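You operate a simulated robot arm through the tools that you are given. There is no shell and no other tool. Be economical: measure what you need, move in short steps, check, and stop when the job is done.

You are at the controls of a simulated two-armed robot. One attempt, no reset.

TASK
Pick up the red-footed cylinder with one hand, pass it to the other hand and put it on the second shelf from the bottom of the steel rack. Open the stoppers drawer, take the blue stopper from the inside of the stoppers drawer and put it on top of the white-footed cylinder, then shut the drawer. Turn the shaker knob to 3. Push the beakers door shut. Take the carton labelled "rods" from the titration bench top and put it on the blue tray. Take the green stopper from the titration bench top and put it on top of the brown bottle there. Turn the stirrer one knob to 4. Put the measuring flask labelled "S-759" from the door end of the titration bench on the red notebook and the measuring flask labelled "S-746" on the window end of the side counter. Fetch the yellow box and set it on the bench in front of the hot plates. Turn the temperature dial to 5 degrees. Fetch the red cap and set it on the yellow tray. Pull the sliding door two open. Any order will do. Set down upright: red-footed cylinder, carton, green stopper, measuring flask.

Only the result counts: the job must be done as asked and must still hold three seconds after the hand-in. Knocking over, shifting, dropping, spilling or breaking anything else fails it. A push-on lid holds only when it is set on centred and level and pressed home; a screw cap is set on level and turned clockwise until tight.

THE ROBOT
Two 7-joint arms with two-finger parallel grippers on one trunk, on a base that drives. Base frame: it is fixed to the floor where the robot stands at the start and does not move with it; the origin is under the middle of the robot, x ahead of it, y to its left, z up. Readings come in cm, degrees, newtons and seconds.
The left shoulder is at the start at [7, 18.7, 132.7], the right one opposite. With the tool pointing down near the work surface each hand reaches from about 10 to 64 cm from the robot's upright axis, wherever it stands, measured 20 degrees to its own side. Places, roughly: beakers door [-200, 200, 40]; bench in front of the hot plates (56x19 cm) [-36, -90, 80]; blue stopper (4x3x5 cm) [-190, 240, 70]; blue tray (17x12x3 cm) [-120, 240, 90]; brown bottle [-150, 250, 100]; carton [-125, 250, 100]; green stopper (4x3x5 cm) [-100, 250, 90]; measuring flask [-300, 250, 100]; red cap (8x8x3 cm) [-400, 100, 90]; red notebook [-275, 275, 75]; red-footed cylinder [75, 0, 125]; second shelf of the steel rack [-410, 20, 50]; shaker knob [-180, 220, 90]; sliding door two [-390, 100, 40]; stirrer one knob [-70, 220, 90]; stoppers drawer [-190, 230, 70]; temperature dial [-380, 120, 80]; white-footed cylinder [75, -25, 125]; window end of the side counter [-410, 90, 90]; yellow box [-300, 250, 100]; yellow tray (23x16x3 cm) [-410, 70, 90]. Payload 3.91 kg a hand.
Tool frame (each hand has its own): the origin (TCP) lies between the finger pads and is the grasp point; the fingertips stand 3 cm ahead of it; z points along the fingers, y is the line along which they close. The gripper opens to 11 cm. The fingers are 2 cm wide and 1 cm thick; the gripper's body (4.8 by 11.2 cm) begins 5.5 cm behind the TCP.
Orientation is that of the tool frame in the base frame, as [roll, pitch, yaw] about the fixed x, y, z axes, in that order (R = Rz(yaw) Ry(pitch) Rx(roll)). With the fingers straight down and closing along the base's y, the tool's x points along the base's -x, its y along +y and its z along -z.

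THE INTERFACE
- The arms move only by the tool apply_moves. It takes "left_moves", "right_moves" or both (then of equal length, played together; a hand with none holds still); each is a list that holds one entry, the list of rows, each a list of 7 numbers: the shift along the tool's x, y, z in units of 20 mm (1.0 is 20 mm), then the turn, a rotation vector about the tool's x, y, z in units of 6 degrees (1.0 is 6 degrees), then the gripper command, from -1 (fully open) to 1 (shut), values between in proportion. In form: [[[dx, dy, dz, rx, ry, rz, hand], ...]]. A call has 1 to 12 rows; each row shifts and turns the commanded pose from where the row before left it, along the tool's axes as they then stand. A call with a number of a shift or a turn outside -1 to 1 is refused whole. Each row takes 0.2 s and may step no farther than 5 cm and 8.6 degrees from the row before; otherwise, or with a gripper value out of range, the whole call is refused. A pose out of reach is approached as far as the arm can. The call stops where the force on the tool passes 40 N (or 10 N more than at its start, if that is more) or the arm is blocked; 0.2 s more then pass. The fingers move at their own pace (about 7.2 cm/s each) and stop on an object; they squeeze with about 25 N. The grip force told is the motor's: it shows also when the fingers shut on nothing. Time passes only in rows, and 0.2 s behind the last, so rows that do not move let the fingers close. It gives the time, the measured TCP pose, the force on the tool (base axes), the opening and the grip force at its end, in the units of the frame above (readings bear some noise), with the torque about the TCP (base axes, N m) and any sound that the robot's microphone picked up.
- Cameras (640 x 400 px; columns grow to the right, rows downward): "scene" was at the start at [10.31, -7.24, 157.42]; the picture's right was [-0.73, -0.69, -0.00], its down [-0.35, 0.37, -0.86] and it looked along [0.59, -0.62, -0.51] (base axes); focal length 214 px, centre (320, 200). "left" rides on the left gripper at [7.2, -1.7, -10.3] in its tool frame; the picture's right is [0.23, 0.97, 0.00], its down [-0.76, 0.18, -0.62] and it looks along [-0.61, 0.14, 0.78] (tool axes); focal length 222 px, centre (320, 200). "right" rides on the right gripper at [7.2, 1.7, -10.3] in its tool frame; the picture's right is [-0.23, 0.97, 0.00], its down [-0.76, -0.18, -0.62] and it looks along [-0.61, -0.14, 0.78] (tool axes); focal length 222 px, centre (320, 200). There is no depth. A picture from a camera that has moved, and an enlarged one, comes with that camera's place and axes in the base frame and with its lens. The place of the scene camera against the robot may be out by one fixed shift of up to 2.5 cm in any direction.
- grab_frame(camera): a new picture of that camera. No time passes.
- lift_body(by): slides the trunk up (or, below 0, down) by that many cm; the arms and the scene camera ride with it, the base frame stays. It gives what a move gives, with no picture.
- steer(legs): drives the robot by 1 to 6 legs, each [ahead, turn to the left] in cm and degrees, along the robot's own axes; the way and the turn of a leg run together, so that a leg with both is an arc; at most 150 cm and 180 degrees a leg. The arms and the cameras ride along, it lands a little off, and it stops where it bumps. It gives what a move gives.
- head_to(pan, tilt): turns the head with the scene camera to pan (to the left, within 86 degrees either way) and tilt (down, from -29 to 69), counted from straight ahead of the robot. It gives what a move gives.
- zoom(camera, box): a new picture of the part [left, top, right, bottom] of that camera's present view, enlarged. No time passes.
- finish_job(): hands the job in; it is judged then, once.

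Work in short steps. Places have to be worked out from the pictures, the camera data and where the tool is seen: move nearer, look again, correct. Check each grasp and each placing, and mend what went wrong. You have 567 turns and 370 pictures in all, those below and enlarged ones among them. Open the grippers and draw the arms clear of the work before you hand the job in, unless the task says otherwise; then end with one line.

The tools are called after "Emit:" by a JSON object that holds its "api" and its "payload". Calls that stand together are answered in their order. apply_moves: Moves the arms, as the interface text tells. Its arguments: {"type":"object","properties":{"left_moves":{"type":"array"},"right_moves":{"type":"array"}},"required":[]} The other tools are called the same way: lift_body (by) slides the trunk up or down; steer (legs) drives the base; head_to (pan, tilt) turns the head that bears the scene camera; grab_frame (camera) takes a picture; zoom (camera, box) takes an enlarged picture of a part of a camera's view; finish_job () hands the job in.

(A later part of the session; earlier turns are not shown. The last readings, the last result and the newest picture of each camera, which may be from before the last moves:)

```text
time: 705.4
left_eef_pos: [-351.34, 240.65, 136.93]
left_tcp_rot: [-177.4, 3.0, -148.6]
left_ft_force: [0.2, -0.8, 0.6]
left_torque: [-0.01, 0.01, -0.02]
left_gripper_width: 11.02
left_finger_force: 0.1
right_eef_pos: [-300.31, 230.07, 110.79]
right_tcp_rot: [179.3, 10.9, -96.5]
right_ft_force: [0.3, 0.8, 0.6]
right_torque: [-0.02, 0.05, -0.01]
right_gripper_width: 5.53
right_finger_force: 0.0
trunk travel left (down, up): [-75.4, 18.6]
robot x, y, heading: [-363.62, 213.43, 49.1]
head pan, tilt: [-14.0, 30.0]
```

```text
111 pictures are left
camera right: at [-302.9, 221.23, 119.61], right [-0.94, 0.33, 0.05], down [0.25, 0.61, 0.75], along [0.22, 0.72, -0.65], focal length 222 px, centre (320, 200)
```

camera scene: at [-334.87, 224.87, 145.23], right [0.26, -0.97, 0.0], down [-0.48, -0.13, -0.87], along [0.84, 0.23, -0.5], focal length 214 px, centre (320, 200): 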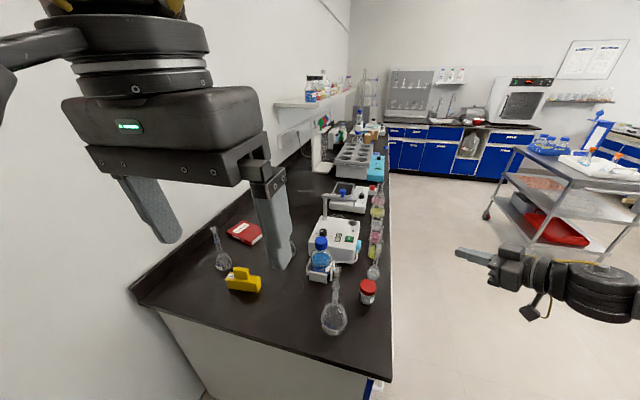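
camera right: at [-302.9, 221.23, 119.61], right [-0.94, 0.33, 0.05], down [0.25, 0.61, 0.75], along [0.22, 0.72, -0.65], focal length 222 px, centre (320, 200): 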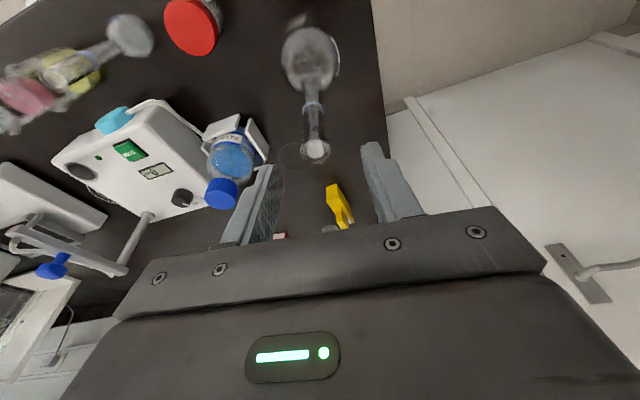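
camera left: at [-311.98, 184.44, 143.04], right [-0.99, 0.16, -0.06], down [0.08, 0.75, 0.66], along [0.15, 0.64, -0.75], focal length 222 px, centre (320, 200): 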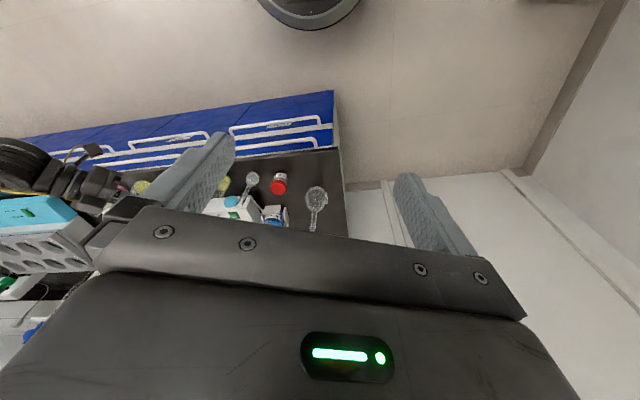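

Emit:
{"api": "lift_body", "payload": {"by": -6.5}}

Emit:
{"api": "apply_moves", "payload": {"right_moves": [[[0, 0, 0, 0, 0, 0, 0.4], [0, 0, 0, 0, 0, 0, 0.8], [0, 0, 0, 0, 0, 0, 1], [0, 0, 0, 0, 0, 0, 1]]]}}

Emit:
{"api": "grab_frame", "payload": {"camera": "right"}}

```text
time: 706.5
left_eef_pos: [-351.39, 240.71, 130.43]
left_tcp_rot: [-177.5, 3.0, -148.6]
left_ft_force: [-0.4, 0.4, -0.2]
left_torque: [0.0, 0.0, 0.01]
left_gripper_width: 11.0
left_finger_force: 0.1
right_eef_pos: [-300.43, 230.06, 104.54]
right_tcp_rot: [179.5, 10.9, -96.4]
right_ft_force: [0.6, 0.0, -0.3]
right_torque: [0.02, 0.01, -0.01]
right_gripper_width: 5.52
right_finger_force: 0.1
trunk travel left (down, up): [-68.9, 25.1]
robot x, y, heading: [-363.64, 213.05, 48.8]
head pan, tilt: [-14.0, 30.0]
```

```text
time: 707.5
left_eef_pos: [-351.43, 240.74, 130.53]
left_tcp_rot: [-177.4, 2.9, -148.5]
left_ft_force: [-0.1, 0.3, 0.0]
left_torque: [0.0, 0.01, -0.01]
left_gripper_width: 10.98
left_finger_force: 0.0
right_eef_pos: [-300.41, 230.01, 104.48]
right_tcp_rot: [179.4, 10.9, -96.4]
right_ft_force: [0.4, -0.1, 0.7]
right_torque: [-0.07, -0.15, 0.02]
right_gripper_width: 1.81
right_finger_force: 25.1
trunk travel left (down, up): [-68.9, 25.1]
robot x, y, heading: [-363.53, 213.05, 48.6]
head pan, tilt: [-14.0, 30.0]
```

```text
110 pictures are left
camera right: at [-302.88, 221.22, 113.1], right [-0.94, 0.33, 0.05], down [0.25, 0.61, 0.75], along [0.22, 0.72, -0.65], focal length 222 px, centre (320, 200)
```

right: 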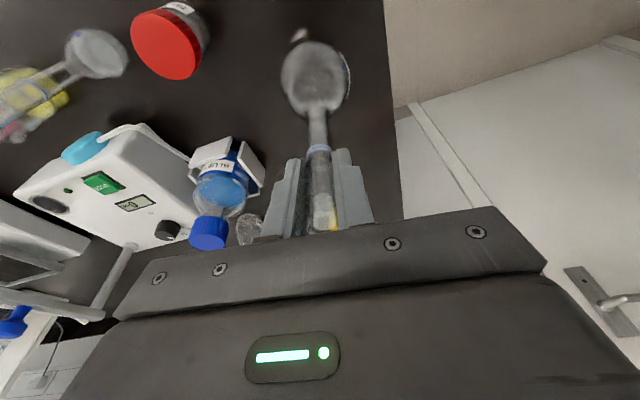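

Neck gripped. Lift 22 cm.

Emit:
{"api": "lift_body", "payload": {"by": 10}}

Emit:
{"api": "lift_body", "payload": {"by": 13}}

Emit:
{"api": "grab_frame", "payload": {"camera": "right"}}

```text
time: 708.8
left_eef_pos: [-351.4, 240.65, 140.45]
left_tcp_rot: [-177.4, 3.0, -148.6]
left_ft_force: [0.2, -0.3, -1.2]
left_torque: [0.03, 0.01, 0.03]
left_gripper_width: 10.99
left_finger_force: 0.0
right_eef_pos: [-300.32, 230.05, 114.39]
right_tcp_rot: [179.3, 10.9, -96.5]
right_ft_force: [-0.1, 0.3, -1.0]
right_torque: [-0.02, 0.0, 0.03]
right_gripper_width: 1.8
right_finger_force: 25.3
trunk travel left (down, up): [-78.9, 15.1]
robot x, y, heading: [-363.87, 213.44, 48.8]
head pan, tilt: [-14.0, 30.0]
```

```text
time: 710.4
left_eef_pos: [-351.39, 240.64, 153.48]
left_tcp_rot: [-177.5, 3.0, -148.6]
left_ft_force: [-0.5, 0.1, -0.2]
left_torque: [-0.02, 0.01, -0.01]
left_gripper_width: 11.0
left_finger_force: 0.0
right_eef_pos: [-300.22, 230.01, 127.4]
right_tcp_rot: [179.3, 10.9, -96.4]
right_ft_force: [-0.1, 0.7, -0.3]
right_torque: [-0.01, -0.02, -0.02]
right_gripper_width: 1.76
right_finger_force: 24.7
trunk travel left (down, up): [-91.9, 2.1]
robot x, y, heading: [-363.55, 212.82, 48.6]
head pan, tilt: [-14.0, 30.0]
```

```text
109 pictures are left
camera right: at [-302.86, 221.23, 136.08], right [-0.94, 0.33, 0.05], down [0.25, 0.61, 0.75], along [0.21, 0.72, -0.65], focal length 222 px, centre (320, 200)
```

right: 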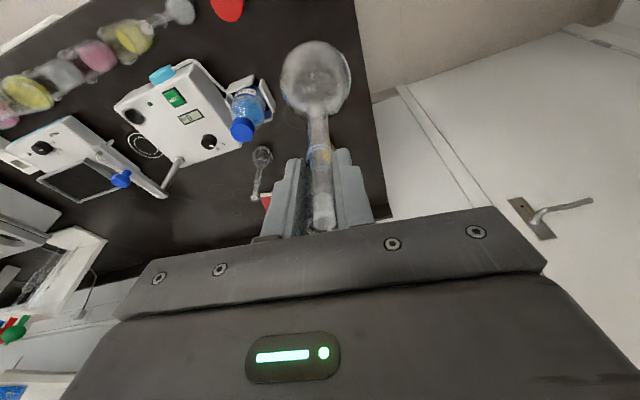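

Held firmly, bottom at z≈107. Turn 5.6° left and drive 45 cm: this carries the flask to the notebook.

Emit:
{"api": "steer", "payload": {"legs": [[0, 5.6], [45, 0]]}}

Emit:
{"api": "grab_frame", "payload": {"camera": "right"}}

Emit:
{"api": "head_to", "payload": {"pan": -30, "tilt": 30}}

Emit:
{"api": "grab_frame", "payload": {"camera": "scene"}}

```text
time: 713.6
left_eef_pos: [-328.26, 278.19, 153.58]
left_tcp_rot: [-177.5, 3.0, -142.8]
left_ft_force: [-0.3, -0.2, 0.1]
left_torque: [0.0, 0.01, -0.01]
left_gripper_width: 11.0
left_finger_force: 0.1
right_eef_pos: [-276.37, 272.83, 127.63]
right_tcp_rot: [179.4, 11.0, -90.6]
right_ft_force: [0.2, -0.3, -1.6]
right_torque: [0.04, 0.0, 0.01]
right_gripper_width: 1.79
right_finger_force: 25.0
trunk travel left (down, up): [-91.9, 2.1]
robot x, y, heading: [-337.69, 249.32, 54.7]
head pan, tilt: [-14.0, 30.0]
```

```text
108 pictures are left
camera right: at [-278.01, 263.88, 136.18], right [-0.97, 0.23, 0.05], down [0.19, 0.63, 0.76], along [0.14, 0.74, -0.65], focal length 222 px, centre (320, 200)
```

right: 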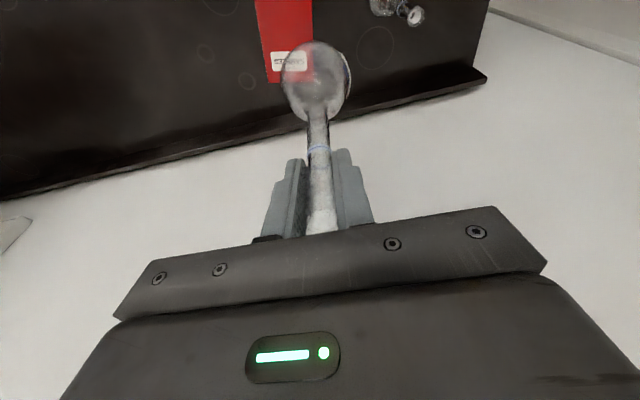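

```text
time: 714.4
left_eef_pos: [-328.07, 278.41, 153.45]
left_tcp_rot: [-177.4, 3.0, -142.8]
left_ft_force: [0.3, 0.5, -0.6]
left_torque: [0.02, 0.02, 0.03]
left_gripper_width: 11.01
left_finger_force: 0.0
right_eef_pos: [-276.09, 273.1, 127.44]
right_tcp_rot: [179.3, 10.9, -90.6]
right_ft_force: [-0.5, 0.0, -1.3]
right_torque: [-0.04, -0.02, 0.01]
right_gripper_width: 1.78
right_finger_force: 24.4
trunk travel left (down, up): [-91.9, 2.1]
robot x, y, heading: [-337.72, 249.87, 54.5]
head pan, tilt: [-30.0, 30.0]
```

```text
107 pictures are left
camera scene: at [-327.13, 256.88, 165.72], right [0.42, -0.91, 0.0], down [-0.46, -0.21, -0.87], along [0.79, 0.36, -0.5], focal length 214 px, centre (320, 200)
```

scene: 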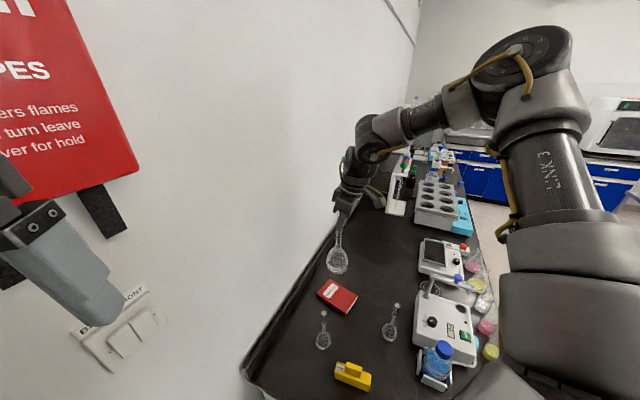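

Notebook centre ≈(-272, 274). Shift the flask 4 cm in x, then lower.

Emit:
{"api": "apply_moves", "payload": {"right_moves": [[[-0.1, -0.4, 0, 0, 0, 0, 1], [-0.1, -0.4, 0, 0, 0, 0, 1], [-0.1, -0.4, 0, 0, 0, 0, 1], [-0.1, -0.4, 0, 0, 0, 0, 1], [-0.05, -0.4, 0, 0, 0, 0, 1]]]}}

Emit:
{"api": "lift_body", "payload": {"by": -12}}

Emit:
{"api": "grab_frame", "payload": {"camera": "right"}}

Emit:
{"api": "zoom", "payload": {"camera": "scene", "box": [280, 170, 440, 350]}}

```text
time: 715.6
left_eef_pos: [-328.01, 278.43, 153.48]
left_tcp_rot: [-177.4, 3.0, -142.8]
left_ft_force: [0.2, 0.1, -0.2]
left_torque: [-0.02, 0.0, -0.02]
left_gripper_width: 11.01
left_finger_force: 0.0
right_eef_pos: [-272.27, 274.07, 127.57]
right_tcp_rot: [179.3, 10.9, -90.4]
right_ft_force: [0.5, -0.3, -0.6]
right_torque: [-0.01, -0.01, 0.0]
right_gripper_width: 1.78
right_finger_force: 24.7
trunk travel left (down, up): [-91.9, 2.1]
robot x, y, heading: [-337.43, 249.52, 54.3]
head pan, tilt: [-30.0, 30.0]
```

```text
time: 717.1
left_eef_pos: [-328.09, 278.52, 141.51]
left_tcp_rot: [-177.4, 3.0, -142.8]
left_ft_force: [0.7, 0.7, -0.2]
left_torque: [0.04, 0.03, -0.02]
left_gripper_width: 11.01
left_finger_force: 0.0
right_eef_pos: [-272.24, 273.87, 115.52]
right_tcp_rot: [179.3, 10.9, -90.5]
right_ft_force: [-0.1, 0.0, -0.4]
right_torque: [0.01, 0.01, 0.0]
right_gripper_width: 1.78
right_finger_force: 25.0
trunk travel left (down, up): [-79.9, 14.1]
robot x, y, heading: [-337.61, 249.36, 54.3]
head pan, tilt: [-30.0, 30.0]
```

```text
106 pictures are left
camera right: at [-273.9, 264.9, 124.26], right [-0.97, 0.23, 0.05], down [0.19, 0.63, 0.75], along [0.14, 0.74, -0.65], focal length 222 px, centre (320, 200)
```

right: 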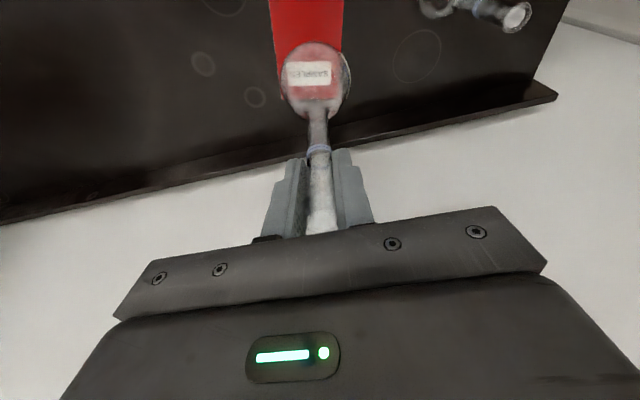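

```text
2.22 times, centred on (360, 260) of scene
camera zoom: at [-327.15, 256.83, 153.73], right [0.42, -0.91, 0.0], down [-0.46, -0.21, -0.87], along [0.79, 0.36, -0.5], focal length 477 px, centre (231, 67)
```

zoom: 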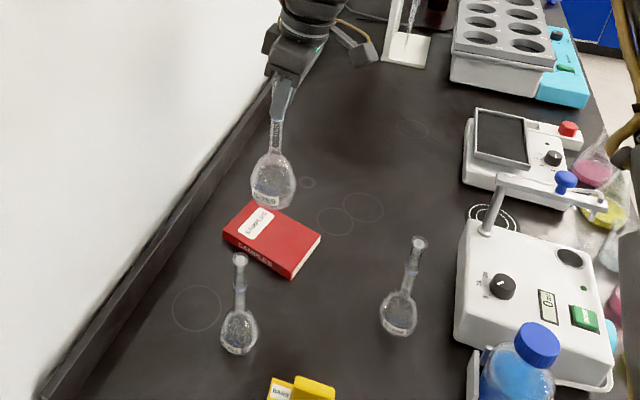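

Flask axis (-272.8, 273.5), well over the notebook. Lower to contact.

Emit:
{"api": "lift_body", "payload": {"by": -6.5}}

Emit:
{"api": "lift_body", "payload": {"by": -1}}

Emit:
{"api": "lift_body", "payload": {"by": -0.5}}

```text
time: 718.1
left_eef_pos: [-328.24, 278.4, 134.99]
left_tcp_rot: [-177.4, 2.9, -142.9]
left_ft_force: [-0.2, -0.6, -0.1]
left_torque: [-0.01, -0.04, -0.02]
left_gripper_width: 10.99
left_finger_force: 0.0
right_eef_pos: [-272.24, 273.91, 109.12]
right_tcp_rot: [179.4, 10.8, -90.5]
right_ft_force: [-0.3, 0.7, -0.5]
right_torque: [0.0, -0.01, 0.01]
right_gripper_width: 1.79
right_finger_force: 25.3
trunk travel left (down, up): [-73.4, 20.6]
robot x, y, heading: [-337.8, 249.42, 54.5]
head pan, tilt: [-30.0, 30.0]
```

```text
time: 718.7
left_eef_pos: [-328.12, 278.51, 134.05]
left_tcp_rot: [-177.4, 3.0, -142.8]
left_ft_force: [-0.5, 0.7, 0.3]
left_torque: [0.01, -0.02, 0.0]
left_gripper_width: 11.0
left_finger_force: 0.0
right_eef_pos: [-272.26, 274.0, 107.99]
right_tcp_rot: [179.3, 10.9, -90.5]
right_ft_force: [0.3, -0.5, -0.5]
right_torque: [0.02, -0.01, -0.02]
right_gripper_width: 1.78
right_finger_force: 25.3
trunk travel left (down, up): [-72.4, 21.6]
robot x, y, heading: [-337.36, 249.79, 54.4]
head pan, tilt: [-30.0, 30.0]
```

```text
time: 719.2
left_eef_pos: [-328.04, 278.43, 133.49]
left_tcp_rot: [-177.4, 3.0, -142.7]
left_ft_force: [-0.3, -0.1, -0.1]
left_torque: [0.0, 0.02, -0.04]
left_gripper_width: 10.99
left_finger_force: 0.1
right_eef_pos: [-272.25, 274.03, 107.54]
right_tcp_rot: [179.2, 10.8, -90.4]
right_ft_force: [0.0, 0.7, -1.5]
right_torque: [0.0, 0.01, 0.0]
right_gripper_width: 1.78
right_finger_force: 25.4
trunk travel left (down, up): [-71.9, 22.1]
robot x, y, heading: [-337.44, 249.79, 54.5]
head pan, tilt: [-30.0, 30.0]
```

Emit:
{"api": "lift_body", "payload": {"by": -0.5}}

Emit:
{"api": "lift_body", "payload": {"by": -0.4}}

Emit:
{"api": "lift_body", "payload": {"by": -0.4}}

Emit:
{"api": "zoom", "payload": {"camera": "scene", "box": [290, 190, 390, 300]}}

```text
time: 719.8
left_eef_pos: [-328.08, 278.46, 132.97]
left_tcp_rot: [-177.4, 3.0, -142.8]
left_ft_force: [-0.5, -0.2, 0.7]
left_torque: [0.01, 0.0, 0.02]
left_gripper_width: 11.01
left_finger_force: 0.0
right_eef_pos: [-272.15, 273.97, 107.05]
right_tcp_rot: [179.3, 10.9, -90.5]
right_ft_force: [0.6, 0.1, -1.4]
right_torque: [0.0, 0.0, -0.01]
right_gripper_width: 1.77
right_finger_force: 25.7
trunk travel left (down, up): [-71.4, 22.6]
robot x, y, heading: [-337.31, 249.71, 54.3]
head pan, tilt: [-30.0, 30.0]
```

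```text
time: 720.3
left_eef_pos: [-328.21, 278.46, 132.53]
left_tcp_rot: [-177.4, 3.0, -142.8]
left_ft_force: [0.2, -0.1, -0.2]
left_torque: [-0.01, 0.02, 0.01]
left_gripper_width: 10.98
left_finger_force: 0.0
right_eef_pos: [-272.28, 274.03, 106.69]
right_tcp_rot: [179.3, 10.8, -90.5]
right_ft_force: [-0.2, 0.1, -0.3]
right_torque: [0.03, 0.04, -0.01]
right_gripper_width: 1.78
right_finger_force: 25.0
trunk travel left (down, up): [-71.0, 23.0]
robot x, y, heading: [-337.18, 249.61, 54.3]
head pan, tilt: [-30.0, 30.0]
```

```text
time: 720.9
left_eef_pos: [-328.45, 278.3, 132.21]
left_tcp_rot: [-177.4, 3.1, -142.9]
left_ft_force: [0.4, 0.0, -0.2]
left_torque: [0.0, 0.0, 0.03]
left_gripper_width: 11.03
left_finger_force: 0.0
right_eef_pos: [-272.5, 273.93, 106.73]
right_tcp_rot: [179.5, 11.2, -90.5]
right_ft_force: [0.2, -2.3, 20.0]
right_torque: [-0.23, -0.3, -0.02]
right_gripper_width: 1.79
right_finger_force: 25.2
trunk travel left (down, up): [-70.6, 23.4]
robot x, y, heading: [-337.19, 249.82, 54.5]
head pan, tilt: [-30.0, 30.0]
```

```text
3.64 times, centred on (340, 245) of scene
camera zoom: at [-327.41, 256.72, 144.49], right [0.42, -0.91, 0.0], down [-0.45, -0.21, -0.87], along [0.79, 0.36, -0.5], focal length 780 px, centre (247, 36)
```

zoom: 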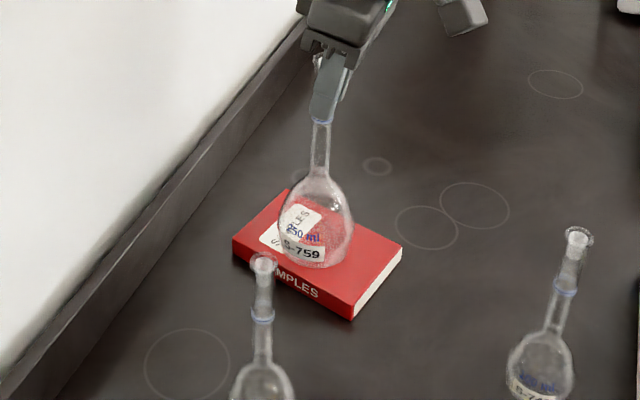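

Standing on the notebook. Relieve, open, lift away.

Emit:
{"api": "lift_body", "payload": {"by": 0.3}}

Emit:
{"api": "apply_moves", "payload": {"right_moves": [[[0, 0, 0, 0, 0, 0, 0.5], [0, 0, 0, 0, 0, 0, 0.3], [0, 0, 0, 0, 0, 0, 0.2], [0, 0, 0, 0, 0, 0, 0.2]]]}}

Emit:
{"api": "lift_body", "payload": {"by": 14}}

Emit:
{"api": "zoom", "payload": {"camera": "scene", "box": [290, 190, 440, 360]}}

```text
time: 721.4
left_eef_pos: [-328.09, 278.39, 132.47]
left_tcp_rot: [-177.4, 3.2, -142.7]
left_ft_force: [-0.5, 0.6, -1.0]
left_torque: [-0.01, 0.0, 0.0]
left_gripper_width: 10.98
left_finger_force: 0.1
right_eef_pos: [-272.34, 273.86, 106.61]
right_tcp_rot: [179.4, 11.0, -90.6]
right_ft_force: [0.7, 2.7, 8.8]
right_torque: [0.64, -0.39, 0.04]
right_gripper_width: 1.78
right_finger_force: 25.8
trunk travel left (down, up): [-70.9, 23.1]
robot x, y, heading: [-337.29, 249.62, 54.8]
head pan, tilt: [-30.0, 30.0]
```

```text
time: 722.4
left_eef_pos: [-328.14, 278.42, 132.48]
left_tcp_rot: [-177.4, 3.0, -142.8]
left_ft_force: [-0.8, -0.2, -0.2]
left_torque: [-0.02, 0.01, 0.0]
left_gripper_width: 11.01
left_finger_force: 0.1
right_eef_pos: [-272.28, 273.83, 106.67]
right_tcp_rot: [179.2, 10.8, -90.5]
right_ft_force: [0.3, 0.3, -0.1]
right_torque: [0.0, 0.02, 0.03]
right_gripper_width: 4.42
right_finger_force: 0.0
trunk travel left (down, up): [-70.9, 23.1]
robot x, y, heading: [-336.85, 250.05, 54.5]
head pan, tilt: [-30.0, 30.0]
```

```text
time: 724.0
left_eef_pos: [-328.08, 278.4, 146.55]
left_tcp_rot: [-177.4, 2.9, -142.8]
left_ft_force: [-0.8, -0.6, 0.9]
left_torque: [-0.02, -0.01, 0.0]
left_gripper_width: 11.01
left_finger_force: 0.0
right_eef_pos: [-272.19, 273.87, 120.65]
right_tcp_rot: [179.3, 11.0, -90.5]
right_ft_force: [-0.4, 0.5, 0.7]
right_torque: [0.02, 0.0, -0.02]
right_gripper_width: 4.4
right_finger_force: 0.1
trunk travel left (down, up): [-84.9, 9.1]
robot x, y, heading: [-337.4, 249.9, 54.5]
head pan, tilt: [-30.0, 30.0]
```

```text
2.35 times, centred on (365, 275) of scene
camera zoom: at [-327.14, 256.84, 158.72], right [0.42, -0.91, 0.0], down [-0.46, -0.21, -0.87], along [0.79, 0.36, -0.5], focal length 505 px, centre (214, 24)
```

zoom: 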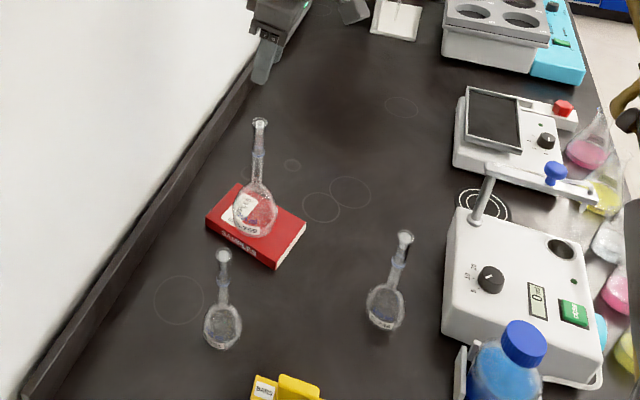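

S-759 done. Now S-746 (C): move the base back 18 and turn 6.3° right.

Emit:
{"api": "steer", "payload": {"legs": [[-18, 0], [0, -6.3]]}}

Emit:
{"api": "grab_frame", "payload": {"camera": "right"}}

```text
time: 726.1
left_eef_pos: [-335.77, 263.04, 146.38]
left_tcp_rot: [-177.3, 2.8, -148.8]
left_ft_force: [0.1, 0.5, 0.3]
left_torque: [-0.05, 0.0, -0.03]
left_gripper_width: 10.99
left_finger_force: 0.0
right_eef_pos: [-280.67, 252.65, 120.55]
right_tcp_rot: [179.5, 10.7, -96.6]
right_ft_force: [-0.3, 0.0, -0.5]
right_torque: [-0.04, -0.01, 0.03]
right_gripper_width: 4.39
right_finger_force: 0.2
trunk travel left (down, up): [-84.9, 9.1]
robot x, y, heading: [-347.79, 234.68, 48.5]
head pan, tilt: [-30.0, 30.0]
```

```text
102 pictures are left
camera right: at [-283.22, 243.83, 129.28], right [-0.94, 0.33, 0.05], down [0.26, 0.61, 0.75], along [0.22, 0.72, -0.66], focal length 222 px, centre (320, 200)
```

right: 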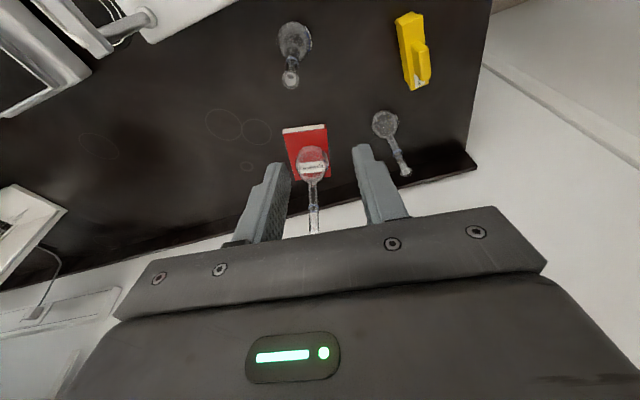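

C's neck at (-277.9, 252.8). Align and lower.

Emit:
{"api": "apply_moves", "payload": {"right_moves": [[[-0.1, -0.69, 0, 0, 0, 0, 0], [-0.1, -0.69, 0, 0, 0, 0, 0]]]}}

Emit:
{"api": "lift_body", "payload": {"by": -15}}

Emit:
{"api": "grab_frame", "payload": {"camera": "right"}}

```text
time: 726.7
left_eef_pos: [-335.57, 262.75, 146.37]
left_tcp_rot: [-177.3, 2.8, -148.9]
left_ft_force: [0.6, 1.4, 0.1]
left_torque: [-0.04, -0.02, 0.04]
left_gripper_width: 10.98
left_finger_force: 0.0
right_eef_pos: [-277.74, 252.45, 120.62]
right_tcp_rot: [179.4, 10.7, -96.7]
right_ft_force: [0.3, -0.1, 0.1]
right_torque: [0.0, -0.01, -0.04]
right_gripper_width: 5.51
right_finger_force: 0.1
trunk travel left (down, up): [-84.9, 9.1]
robot x, y, heading: [-347.86, 235.02, 48.5]
head pan, tilt: [-30.0, 30.0]
```

```text
time: 728.5
left_eef_pos: [-335.6, 262.56, 131.46]
left_tcp_rot: [-177.4, 3.0, -148.8]
left_ft_force: [0.3, 0.7, 0.7]
left_torque: [-0.02, -0.02, 0.0]
left_gripper_width: 10.98
left_finger_force: 0.0
right_eef_pos: [-277.81, 252.18, 105.63]
right_tcp_rot: [179.4, 10.9, -96.6]
right_ft_force: [-0.3, 0.2, -0.8]
right_torque: [-0.03, -0.02, 0.0]
right_gripper_width: 5.49
right_finger_force: 0.0
trunk travel left (down, up): [-69.9, 24.1]
robot x, y, heading: [-347.72, 234.95, 48.4]
head pan, tilt: [-30.0, 30.0]
```

```text
101 pictures are left
camera right: at [-280.3, 243.38, 114.31], right [-0.94, 0.33, 0.05], down [0.26, 0.6, 0.75], along [0.22, 0.72, -0.65], focal length 222 px, centre (320, 200)
```

right: 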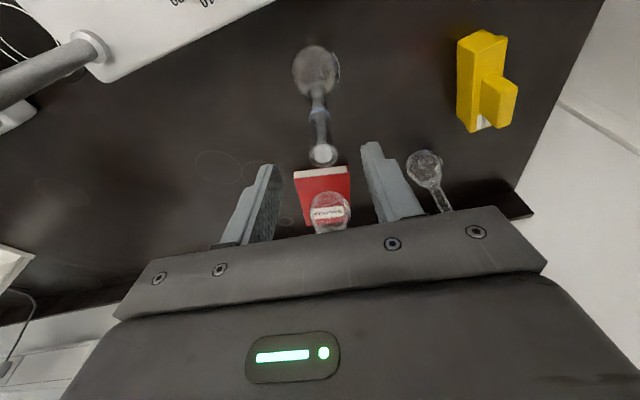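

Emit:
{"api": "lift_body", "payload": {"by": -6.8}}

Emit:
{"api": "apply_moves", "payload": {"right_moves": [[[0, 0, 0, 0, 0, 0, 0.4], [0, 0, 0, 0, 0, 0, 0.8], [0, 0, 0, 0, 0, 0, 1], [0, 0, 0, 0, 0, 0, 1]]]}}

Emit:
{"api": "lift_body", "payload": {"by": 12}}

Emit:
{"api": "lift_body", "payload": {"by": 13}}

Emit:
{"api": "grab_frame", "payload": {"camera": "right"}}

```text
time: 729.5
left_eef_pos: [-335.51, 262.6, 124.69]
left_tcp_rot: [-177.4, 3.0, -148.9]
left_ft_force: [0.2, -0.9, 0.1]
left_torque: [-0.01, 0.01, -0.01]
left_gripper_width: 10.99
left_finger_force: 0.0
right_eef_pos: [-277.75, 252.2, 98.82]
right_tcp_rot: [179.4, 11.0, -96.6]
right_ft_force: [0.6, 0.4, 0.4]
right_torque: [0.02, 0.02, 0.03]
right_gripper_width: 5.49
right_finger_force: 0.1
trunk travel left (down, up): [-63.1, 30.9]
robot x, y, heading: [-347.83, 234.56, 48.4]
head pan, tilt: [-30.0, 30.0]
```

```text
time: 730.5
left_eef_pos: [-335.58, 262.51, 124.53]
left_tcp_rot: [-177.4, 3.0, -148.8]
left_ft_force: [0.4, -0.7, -0.5]
left_torque: [0.01, -0.01, 0.0]
left_gripper_width: 11.0
left_finger_force: 0.0
right_eef_pos: [-277.63, 252.13, 98.77]
right_tcp_rot: [179.2, 10.8, -96.6]
right_ft_force: [0.2, -0.5, -0.4]
right_torque: [-0.01, -0.06, -0.01]
right_gripper_width: 1.6
right_finger_force: 25.3
trunk travel left (down, up): [-63.1, 30.9]
robot x, y, heading: [-347.96, 235.15, 48.7]
head pan, tilt: [-30.0, 30.0]
```

```text
time: 732.0
left_eef_pos: [-335.53, 262.58, 136.69]
left_tcp_rot: [-177.4, 2.9, -148.9]
left_ft_force: [-0.6, 0.1, 0.4]
left_torque: [-0.03, 0.01, -0.02]
left_gripper_width: 11.01
left_finger_force: 0.2
right_eef_pos: [-277.67, 252.13, 110.84]
right_tcp_rot: [179.3, 10.9, -96.5]
right_ft_force: [-0.4, 0.2, -0.2]
right_torque: [0.01, 0.04, 0.01]
right_gripper_width: 1.6
right_finger_force: 24.9
trunk travel left (down, up): [-75.1, 18.9]
robot x, y, heading: [-347.55, 234.67, 48.3]
head pan, tilt: [-30.0, 30.0]
```

```text
time: 733.6
left_eef_pos: [-335.56, 262.58, 149.62]
left_tcp_rot: [-177.4, 3.0, -148.8]
left_ft_force: [0.6, 1.0, 0.0]
left_torque: [-0.01, -0.01, 0.01]
left_gripper_width: 11.01
left_finger_force: 0.1
right_eef_pos: [-277.7, 252.2, 123.7]
right_tcp_rot: [179.3, 11.0, -96.6]
right_ft_force: [-0.3, 1.1, -0.5]
right_torque: [-0.03, 0.01, 0.03]
right_gripper_width: 1.57
right_finger_force: 25.2
trunk travel left (down, up): [-88.1, 5.9]
robot x, y, heading: [-348.28, 235.24, 48.5]
head pan, tilt: [-30.0, 30.0]
```

```text
100 pictures are left
camera right: at [-280.27, 243.38, 132.47], right [-0.94, 0.33, 0.05], down [0.26, 0.6, 0.75], along [0.22, 0.72, -0.65], focal length 222 px, centre (320, 200)
```

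right: 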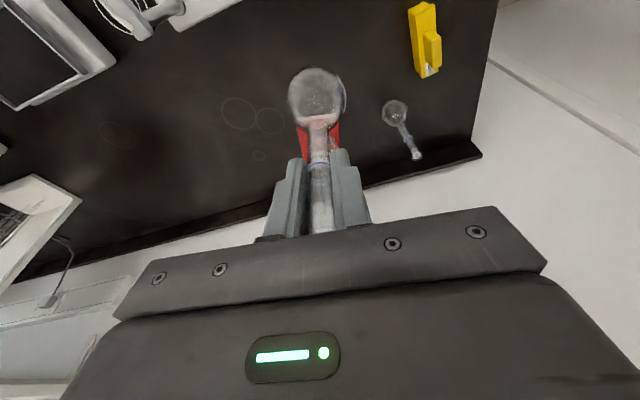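

S-746 is held. Carry it to the side counter by a route clear of the rack and fridge.

Emit:
{"api": "steer", "payload": {"legs": [[0, -119.5], [100, 0], [59, 0], [0, -88.9]]}}

Emit:
{"api": "head_to", "payload": {"pan": -10, "tilt": 35}}

Emit:
{"api": "grab_frame", "payload": {"camera": "scene"}}

```text
time: 750.5
left_eef_pos: [-320.32, 66.63, 149.68]
left_tcp_rot: [-177.6, 3.0, 2.6]
left_ft_force: [0.7, 0.1, -1.0]
left_torque: [-0.02, 0.0, 0.02]
left_gripper_width: 10.99
left_finger_force: 0.2
right_eef_pos: [-365.98, 103.52, 123.82]
right_tcp_rot: [179.4, 11.0, 54.9]
right_ft_force: [-0.2, 0.7, 0.1]
right_torque: [0.02, 0.01, 0.02]
right_gripper_width: 1.56
right_finger_force: 24.7
trunk travel left (down, up): [-88.1, 5.9]
robot x, y, heading: [-296.31, 85.08, -160.2]
head pan, tilt: [-30.0, 30.0]
```

```text
time: 751.3
left_eef_pos: [-320.35, 66.67, 149.7]
left_tcp_rot: [-177.4, 3.0, 2.7]
left_ft_force: [-0.3, 0.2, -0.4]
left_torque: [-0.02, -0.02, 0.0]
left_gripper_width: 10.97
left_finger_force: 0.0
right_eef_pos: [-366.05, 103.49, 123.73]
right_tcp_rot: [179.2, 10.9, 54.8]
right_ft_force: [0.6, 0.4, -0.9]
right_torque: [0.02, -0.02, 0.03]
right_gripper_width: 1.57
right_finger_force: 24.8
trunk travel left (down, up): [-88.1, 5.9]
robot x, y, heading: [-296.36, 85.28, -160.0]
head pan, tilt: [-10.0, 35.0]
```

```text
99 pictures are left
camera scene: at [-310.52, 81.28, 161.15], right [-0.17, 0.99, 0.0], down [0.57, 0.1, -0.82], along [-0.81, -0.14, -0.57], focal length 214 px, centre (320, 200)
```

scene: 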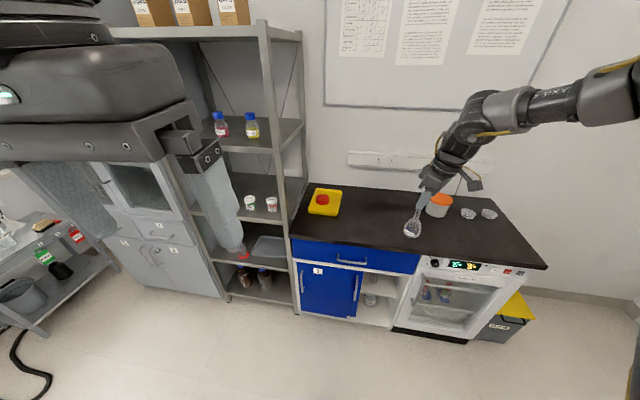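

Drive forward 42 cm so the flask is above the counter at about (-406, 89).

Emit:
{"api": "steer", "payload": {"legs": [[42, 0]]}}

Emit:
{"api": "grab_frame", "payload": {"camera": "right"}}

Emit:
{"api": "grab_frame", "payload": {"camera": "scene"}}

```text
time: 753.9
left_eef_pos: [-359.29, 52.64, 149.68]
left_tcp_rot: [-177.5, 3.1, 2.6]
left_ft_force: [0.2, -0.2, -0.2]
left_torque: [0.0, 0.01, -0.02]
left_gripper_width: 11.02
left_finger_force: 0.1
right_eef_pos: [-405.32, 89.58, 123.91]
right_tcp_rot: [179.4, 11.0, 54.7]
right_ft_force: [0.3, -0.4, -1.3]
right_torque: [0.01, -0.02, -0.02]
right_gripper_width: 1.58
right_finger_force: 25.2
trunk travel left (down, up): [-88.1, 5.9]
robot x, y, heading: [-335.77, 71.02, -160.3]
head pan, tilt: [-10.0, 35.0]
```

```text
98 pictures are left
camera right: at [-398.67, 96.04, 132.57], right [0.67, -0.74, 0.05], down [-0.51, -0.41, 0.76], along [-0.54, -0.53, -0.65], focal length 222 px, centre (320, 200)
```

right: 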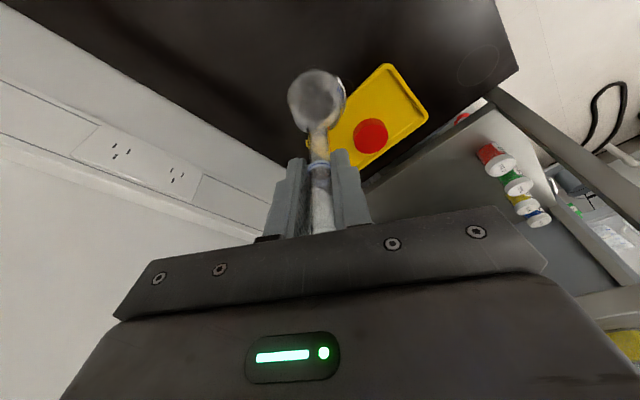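

```text
97 pictures are left
camera scene: at [-349.64, 67.18, 161.17], right [-0.17, 0.99, 0.0], down [0.56, 0.1, -0.82], along [-0.81, -0.14, -0.57], focal length 214 px, centre (320, 200)
```

scene: 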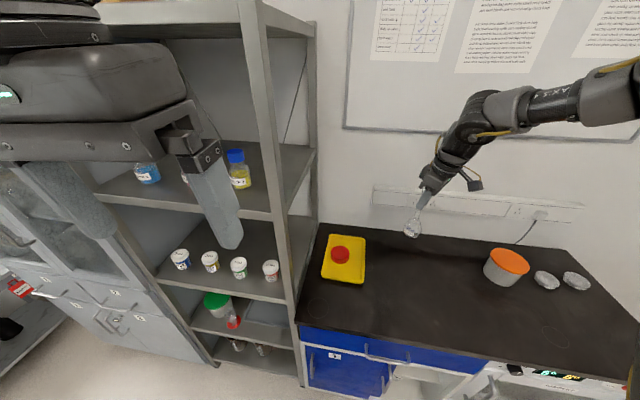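

Lower the flask.

Emit:
{"api": "lift_body", "payload": {"by": -21.5}}

Emit:
{"api": "zoom", "payload": {"camera": "scene", "box": [310, 180, 560, 340]}}

Emit:
{"api": "lift_body", "payload": {"by": -1.3}}

Emit:
{"api": "lift_body", "payload": {"by": -0.5}}

Emit:
{"api": "lift_body", "payload": {"by": -0.4}}

```text
time: 756.2
left_eef_pos: [-359.48, 52.64, 128.23]
left_tcp_rot: [-177.4, 2.9, 2.5]
left_ft_force: [0.9, 0.5, 0.2]
left_torque: [0.0, -0.01, 0.02]
left_gripper_width: 11.03
left_finger_force: 0.1
right_eef_pos: [-405.28, 89.54, 102.38]
right_tcp_rot: [179.3, 10.8, 54.7]
right_ft_force: [0.1, -0.4, -0.4]
right_torque: [0.03, 0.02, 0.02]
right_gripper_width: 1.57
right_finger_force: 24.6
trunk travel left (down, up): [-66.6, 27.4]
robot x, y, heading: [-335.82, 70.92, -160.3]
head pan, tilt: [-10.0, 35.0]
```

```text
2.50 times, centred on (435, 260) of scene
camera zoom: at [-349.85, 67.11, 139.65], right [-0.17, 0.99, 0.0], down [0.57, 0.1, -0.82], along [-0.81, -0.14, -0.57], focal length 536 px, centre (32, 50)
```

zoom: 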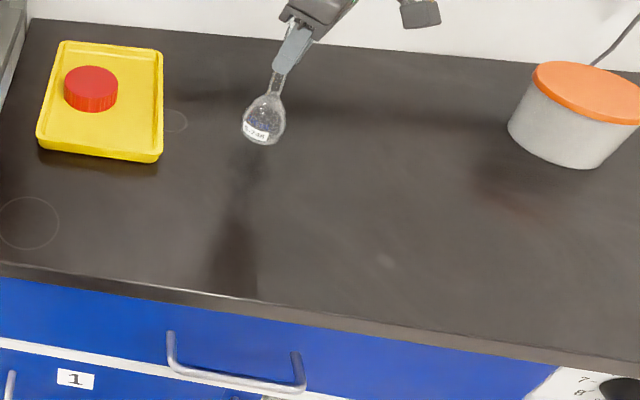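

```text
time: 756.8
left_eef_pos: [-359.68, 52.6, 126.72]
left_tcp_rot: [-177.5, 3.0, 2.6]
left_ft_force: [0.0, -0.2, 0.3]
left_torque: [-0.01, -0.01, 0.01]
left_gripper_width: 11.0
left_finger_force: 0.0
right_eef_pos: [-405.47, 89.46, 101.12]
right_tcp_rot: [179.3, 10.9, 54.8]
right_ft_force: [-0.1, 0.4, -1.5]
right_torque: [-0.01, -0.02, 0.02]
right_gripper_width: 1.56
right_finger_force: 25.2
trunk travel left (down, up): [-65.3, 28.7]
robot x, y, heading: [-335.75, 71.02, -160.2]
head pan, tilt: [-10.0, 35.0]
```

```text
time: 757.4
left_eef_pos: [-359.55, 52.56, 126.35]
left_tcp_rot: [-177.4, 3.0, 2.4]
left_ft_force: [0.8, 0.0, -0.2]
left_torque: [-0.03, 0.02, 0.0]
left_gripper_width: 10.98
left_finger_force: 0.0
right_eef_pos: [-405.45, 89.36, 100.58]
right_tcp_rot: [179.3, 10.9, 54.7]
right_ft_force: [-0.2, 0.7, -1.5]
right_torque: [0.04, 0.01, 0.02]
right_gripper_width: 1.56
right_finger_force: 25.0
trunk travel left (down, up): [-64.8, 29.2]
robot x, y, heading: [-335.72, 71.43, -160.2]
head pan, tilt: [-10.0, 35.0]
```

```text
time: 757.9
left_eef_pos: [-359.57, 52.59, 126.01]
left_tcp_rot: [-177.4, 3.0, 2.5]
left_ft_force: [0.2, -0.2, 0.6]
left_torque: [-0.02, 0.02, -0.01]
left_gripper_width: 11.04
left_finger_force: 0.2
right_eef_pos: [-405.37, 89.42, 100.1]
right_tcp_rot: [179.4, 10.9, 54.7]
right_ft_force: [-0.8, 0.4, -0.1]
right_torque: [-0.02, -0.04, 0.01]
right_gripper_width: 1.58
right_finger_force: 25.1
trunk travel left (down, up): [-64.4, 29.6]
robot x, y, heading: [-335.42, 70.86, -160.4]
head pan, tilt: [-10.0, 35.0]
```

Emit:
{"api": "lift_body", "payload": {"by": -0.5}}

Emit:
{"api": "lift_body", "payload": {"by": -0.4}}

Emit:
{"api": "lift_body", "payload": {"by": -0.4}}

```text
time: 758.4
left_eef_pos: [-359.4, 52.49, 125.45]
left_tcp_rot: [-177.4, 3.1, 2.4]
left_ft_force: [-1.3, 0.1, 0.4]
left_torque: [0.02, -0.02, 0.0]
left_gripper_width: 11.01
left_finger_force: 0.0
right_eef_pos: [-405.34, 89.35, 99.9]
right_tcp_rot: [179.6, 11.2, 54.7]
right_ft_force: [-0.8, 3.8, 22.4]
right_torque: [0.46, 0.21, -0.08]
right_gripper_width: 1.57
right_finger_force: 25.1
trunk travel left (down, up): [-63.9, 30.1]
robot x, y, heading: [-335.53, 71.02, -160.6]
head pan, tilt: [-10.0, 35.0]
```

```text
time: 758.9
left_eef_pos: [-359.35, 52.65, 125.13]
left_tcp_rot: [-177.4, 3.1, 2.5]
left_ft_force: [-0.2, 0.4, -0.1]
left_torque: [-0.01, -0.03, -0.01]
left_gripper_width: 10.98
left_finger_force: 0.0
right_eef_pos: [-405.29, 89.28, 99.98]
right_tcp_rot: [179.7, 11.6, 54.7]
right_ft_force: [8.4, 0.7, 20.2]
right_torque: [0.01, -0.88, 0.05]
right_gripper_width: 1.53
right_finger_force: 24.7
trunk travel left (down, up): [-63.6, 30.4]
robot x, y, heading: [-335.75, 70.73, -160.4]
head pan, tilt: [-10.0, 35.0]
stopped: the force on the tool passed its limit at 41 N (the readings are from after the stop); the commanded pose is now the measured one
```

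```text
time: 759.6
left_eef_pos: [-359.4, 52.68, 124.8]
left_tcp_rot: [-177.4, 3.1, 2.4]
left_ft_force: [-0.3, 0.2, -0.6]
left_torque: [0.01, -0.06, 0.03]
left_gripper_width: 11.0
left_finger_force: 0.1
right_eef_pos: [-405.69, 89.24, 99.95]
right_tcp_rot: [179.9, 11.9, 54.8]
right_ft_force: [7.4, 0.5, 23.0]
right_torque: [-0.12, -0.84, 0.06]
right_gripper_width: 1.55
right_finger_force: 24.6
trunk travel left (down, up): [-63.2, 30.8]
robot x, y, heading: [-335.55, 70.6, -160.3]
head pan, tilt: [-10.0, 35.0]
stopped: the force on the tool passed its limit at 42 N (the readings are from after the stop); the commanded pose is now the measured one
```

Contact reached; relieve 0.9 cm and release.

Emit:
{"api": "lift_body", "payload": {"by": 0.9}}

Emit:
{"api": "apply_moves", "payload": {"right_moves": [[[0, 0, 0, 0, 0, 0, 0.5], [0, 0, 0, 0, 0, 0, 0.3], [0, 0, 0, 0, 0, 0, 0.2], [0, 0, 0, 0, 0, 0, 0.2]]]}}

Emit:
{"api": "lift_body", "payload": {"by": 14}}

Emit:
{"api": "zoom", "payload": {"camera": "scene", "box": [310, 180, 560, 340]}}

```text
time: 760.1
left_eef_pos: [-359.61, 52.63, 125.69]
left_tcp_rot: [-177.4, 3.2, 2.5]
left_ft_force: [0.3, -0.4, 0.4]
left_torque: [0.01, 0.02, 0.0]
left_gripper_width: 10.98
left_finger_force: 0.0
right_eef_pos: [-405.62, 89.48, 100.37]
right_tcp_rot: [-180.0, 11.7, 54.7]
right_ft_force: [-0.7, 0.7, -1.0]
right_torque: [0.03, 0.02, 0.02]
right_gripper_width: 1.58
right_finger_force: 24.7
trunk travel left (down, up): [-64.1, 29.9]
robot x, y, heading: [-335.71, 70.67, -160.2]
head pan, tilt: [-10.0, 35.0]
```

```text
time: 761.1
left_eef_pos: [-359.62, 52.68, 125.64]
left_tcp_rot: [-177.4, 2.9, 2.5]
left_ft_force: [0.5, 0.0, 0.3]
left_torque: [0.0, 0.01, -0.02]
left_gripper_width: 11.03
left_finger_force: 0.1
right_eef_pos: [-405.78, 89.4, 100.39]
right_tcp_rot: [179.8, 11.7, 54.8]
right_ft_force: [-0.7, -0.9, 0.3]
right_torque: [0.02, -0.02, -0.01]
right_gripper_width: 4.4
right_finger_force: 0.1
trunk travel left (down, up): [-64.1, 29.9]
robot x, y, heading: [-335.67, 70.62, -160.5]
head pan, tilt: [-10.0, 35.0]
```

```text
time: 762.8
left_eef_pos: [-359.54, 52.69, 139.64]
left_tcp_rot: [-177.5, 3.0, 2.5]
left_ft_force: [0.0, -0.1, -0.3]
left_torque: [0.02, -0.02, 0.0]
left_gripper_width: 11.0
left_finger_force: 0.1
right_eef_pos: [-405.77, 89.36, 114.41]
right_tcp_rot: [179.9, 11.7, 54.7]
right_ft_force: [-0.6, -0.2, -0.4]
right_torque: [0.0, 0.02, 0.0]
right_gripper_width: 4.4
right_finger_force: 0.1
trunk travel left (down, up): [-78.1, 15.9]
robot x, y, heading: [-335.43, 70.81, -160.4]
head pan, tilt: [-10.0, 35.0]
```

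```text
2.50 times, centred on (435, 260) of scene
camera zoom: at [-349.87, 67.11, 151.12], right [-0.17, 0.99, 0.0], down [0.57, 0.1, -0.82], along [-0.81, -0.14, -0.57], focal length 536 px, centre (32, 50)
```

zoom: 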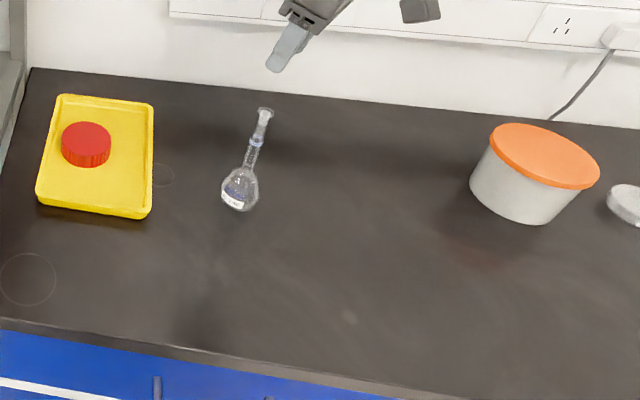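

S-746 placed. Next the yellow box: raise and drive back to the bench's door end.

Emit:
{"api": "lift_body", "payload": {"by": 14}}

Emit:
{"api": "steer", "payload": {"legs": [[-40, 0], [0, -80.6], [100, 0], [0, -35.5], [26, 0]]}}

Emit:
{"api": "apply_moves", "payload": {"right_moves": [[[0, 0, 0, 0, 0, 1, -0.2], [0, 0, 0, 0, 0, 1, -0.2], [0, 0, 0, 0, 0, 1, -0.2], [0, 0, 0, 0, 0, 1, -0.2], [0, 0, 0, 0, 0, 0.6, -0.2]]]}}

Emit:
{"api": "grab_frame", "payload": {"camera": "right"}}

```text
time: 764.5
left_eef_pos: [-359.59, 52.6, 153.58]
left_tcp_rot: [-177.4, 3.0, 2.5]
left_ft_force: [0.0, 0.0, -0.2]
left_torque: [0.01, -0.01, -0.01]
left_gripper_width: 10.98
left_finger_force: 0.0
right_eef_pos: [-405.8, 89.48, 128.4]
right_tcp_rot: [179.9, 11.7, 54.7]
right_ft_force: [0.0, 0.2, 0.5]
right_torque: [0.0, 0.02, -0.03]
right_gripper_width: 4.39
right_finger_force: 0.1
trunk travel left (down, up): [-92.1, 1.9]
robot x, y, heading: [-335.89, 70.71, -160.6]
head pan, tilt: [-10.0, 35.0]
```

```text
time: 778.4
left_eef_pos: [-341.43, 229.06, 153.66]
left_tcp_rot: [-177.5, 3.2, -116.8]
left_ft_force: [-0.1, 0.1, -0.7]
left_torque: [0.06, 0.01, 0.0]
left_gripper_width: 10.99
left_finger_force: 0.0
right_eef_pos: [-286.85, 251.46, 128.71]
right_tcp_rot: [180.0, 11.8, -64.6]
right_ft_force: [-0.2, 0.3, 0.0]
right_torque: [0.0, 0.01, 0.0]
right_gripper_width: 4.38
right_finger_force: 0.1
trunk travel left (down, up): [-92.1, 1.9]
robot x, y, heading: [-337.34, 199.34, 80.4]
head pan, tilt: [-10.0, 35.0]
```

```text
time: 779.6
left_eef_pos: [-341.48, 229.3, 153.7]
left_tcp_rot: [-177.4, 3.1, -116.8]
left_ft_force: [-0.2, 0.2, -0.5]
left_torque: [-0.01, 0.02, 0.01]
left_gripper_width: 10.99
left_finger_force: 0.0
right_eef_pos: [-286.81, 251.62, 128.55]
right_tcp_rot: [174.5, 10.4, -92.8]
right_ft_force: [0.4, 0.8, 0.2]
right_torque: [0.0, 0.01, 0.02]
right_gripper_width: 6.61
right_finger_force: 0.0
trunk travel left (down, up): [-92.1, 1.9]
robot x, y, heading: [-337.3, 199.43, 80.6]
head pan, tilt: [-10.0, 35.0]
```

```text
94 pictures are left
camera right: at [-287.91, 242.67, 137.39], right [-0.96, 0.25, 0.13], down [0.27, 0.63, 0.73], along [0.1, 0.74, -0.67], focal length 222 px, centre (320, 200)
```

right: 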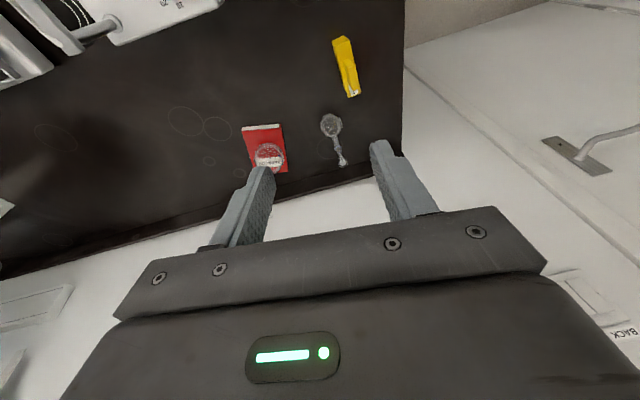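

Yellow box at about (-295.3, 259.5), long axis along y. Turn the base 9.3° left to come above it, and lower to look.

Emit:
{"api": "steer", "payload": {"legs": [[0, 9.3]]}}

Emit:
{"api": "lift_body", "payload": {"by": -18}}

Emit:
{"api": "grab_frame", "payload": {"camera": "right"}}

```text
time: 780.7
left_eef_pos: [-345.68, 228.34, 153.69]
left_tcp_rot: [-177.6, 3.0, -107.6]
left_ft_force: [0.5, 0.0, -0.1]
left_torque: [-0.05, 0.02, 0.03]
left_gripper_width: 11.01
left_finger_force: 0.0
right_eef_pos: [-295.4, 259.04, 128.29]
right_tcp_rot: [174.3, 10.4, -83.4]
right_ft_force: [0.5, 0.3, -0.1]
right_torque: [0.0, -0.01, -0.03]
right_gripper_width: 6.61
right_finger_force: 0.2
trunk travel left (down, up): [-92.1, 1.9]
robot x, y, heading: [-337.09, 199.31, 90.0]
head pan, tilt: [-10.0, 35.0]
```

```text
time: 782.7
left_eef_pos: [-346.31, 228.35, 135.74]
left_tcp_rot: [-177.3, 3.0, -107.7]
left_ft_force: [-0.3, 0.2, -0.3]
left_torque: [0.02, -0.02, -0.06]
left_gripper_width: 11.03
left_finger_force: 0.1
right_eef_pos: [-295.95, 259.16, 110.43]
right_tcp_rot: [174.5, 10.4, -83.4]
right_ft_force: [0.9, 0.1, 0.1]
right_torque: [-0.04, 0.0, -0.02]
right_gripper_width: 6.61
right_finger_force: 0.0
trunk travel left (down, up): [-74.1, 19.9]
robot x, y, heading: [-337.18, 199.62, 89.5]
head pan, tilt: [-10.0, 35.0]
```

```text
93 pictures are left
camera right: at [-295.48, 250.09, 119.34], right [-0.99, 0.09, 0.13], down [0.16, 0.66, 0.73], along [-0.02, 0.74, -0.67], focal length 222 px, centre (320, 200)
```

right: 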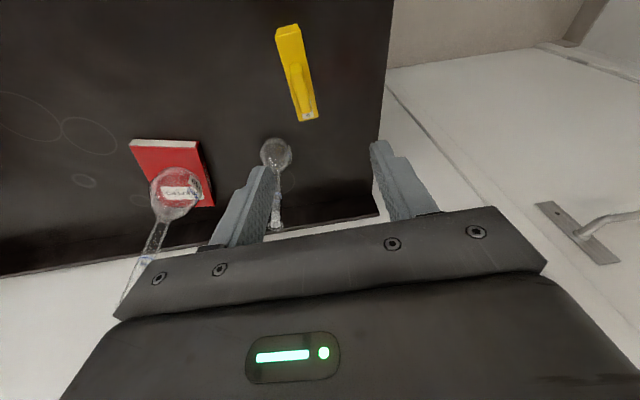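

Emit:
{"api": "zoom", "payload": {"camera": "right", "box": [250, 10, 350, 135]}}

```text
3.20 times, centred on (300, 72) of right
camera zoom: at [-295.48, 250.09, 119.34], right [-0.99, 0.09, 0.13], down [0.16, 0.66, 0.73], along [-0.02, 0.74, -0.67], focal length 711 px, centre (384, 608)
```

zoom: 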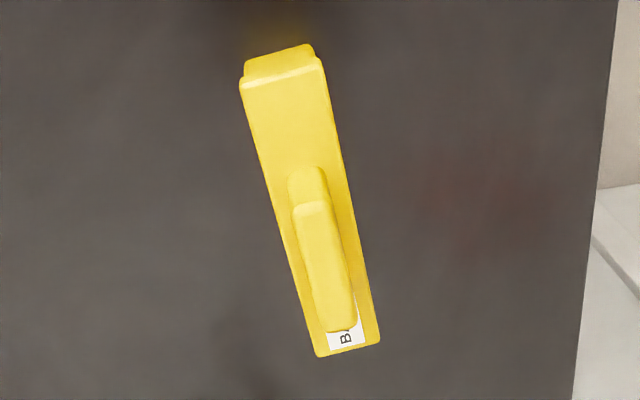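

Handle at (-295.8, 260.8), top z≈92.8. Align and lower.

Emit:
{"api": "apply_moves", "payload": {"right_moves": [[[-0.6, -0.15, 0.1, 0, 0, 0, -0.2]]]}}

Emit:
{"api": "lift_body", "payload": {"by": -14}}

Emit:
{"api": "grab_frame", "payload": {"camera": "right"}}

```text
time: 783.1
left_eef_pos: [-346.18, 228.23, 135.81]
left_tcp_rot: [-177.4, 3.1, -107.7]
left_ft_force: [0.3, -0.5, -0.3]
left_torque: [0.01, 0.03, 0.0]
left_gripper_width: 10.99
left_finger_force: 0.0
right_eef_pos: [-295.73, 260.45, 110.49]
right_tcp_rot: [174.5, 10.3, -83.4]
right_ft_force: [0.2, 0.7, 0.2]
right_torque: [-0.02, 0.0, -0.03]
right_gripper_width: 6.61
right_finger_force: 0.0
trunk travel left (down, up): [-74.1, 19.9]
robot x, y, heading: [-337.4, 199.37, 89.6]
head pan, tilt: [-10.0, 35.0]
```

```text
time: 784.8
left_eef_pos: [-346.18, 228.23, 121.65]
left_tcp_rot: [-177.4, 3.1, -107.7]
left_ft_force: [0.2, 0.0, 0.1]
left_torque: [-0.02, -0.02, 0.01]
left_gripper_width: 11.0
left_finger_force: 0.0
right_eef_pos: [-295.79, 260.22, 96.43]
right_tcp_rot: [174.5, 10.3, -83.3]
right_ft_force: [0.7, -0.5, 0.1]
right_torque: [0.01, 0.0, -0.01]
right_gripper_width: 6.62
right_finger_force: 0.0
trunk travel left (down, up): [-60.1, 33.9]
robot x, y, heading: [-337.13, 199.4, 89.8]
head pan, tilt: [-10.0, 35.0]
```

```text
91 pictures are left
camera right: at [-295.39, 251.28, 105.34], right [-0.99, 0.09, 0.13], down [0.16, 0.66, 0.73], along [-0.02, 0.74, -0.67], focal length 222 px, centre (320, 200)
```

right: 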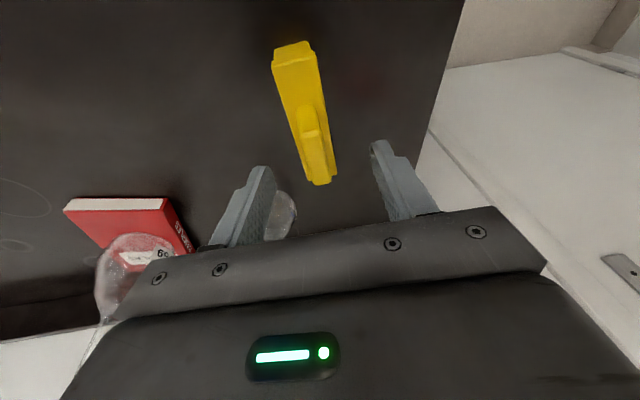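

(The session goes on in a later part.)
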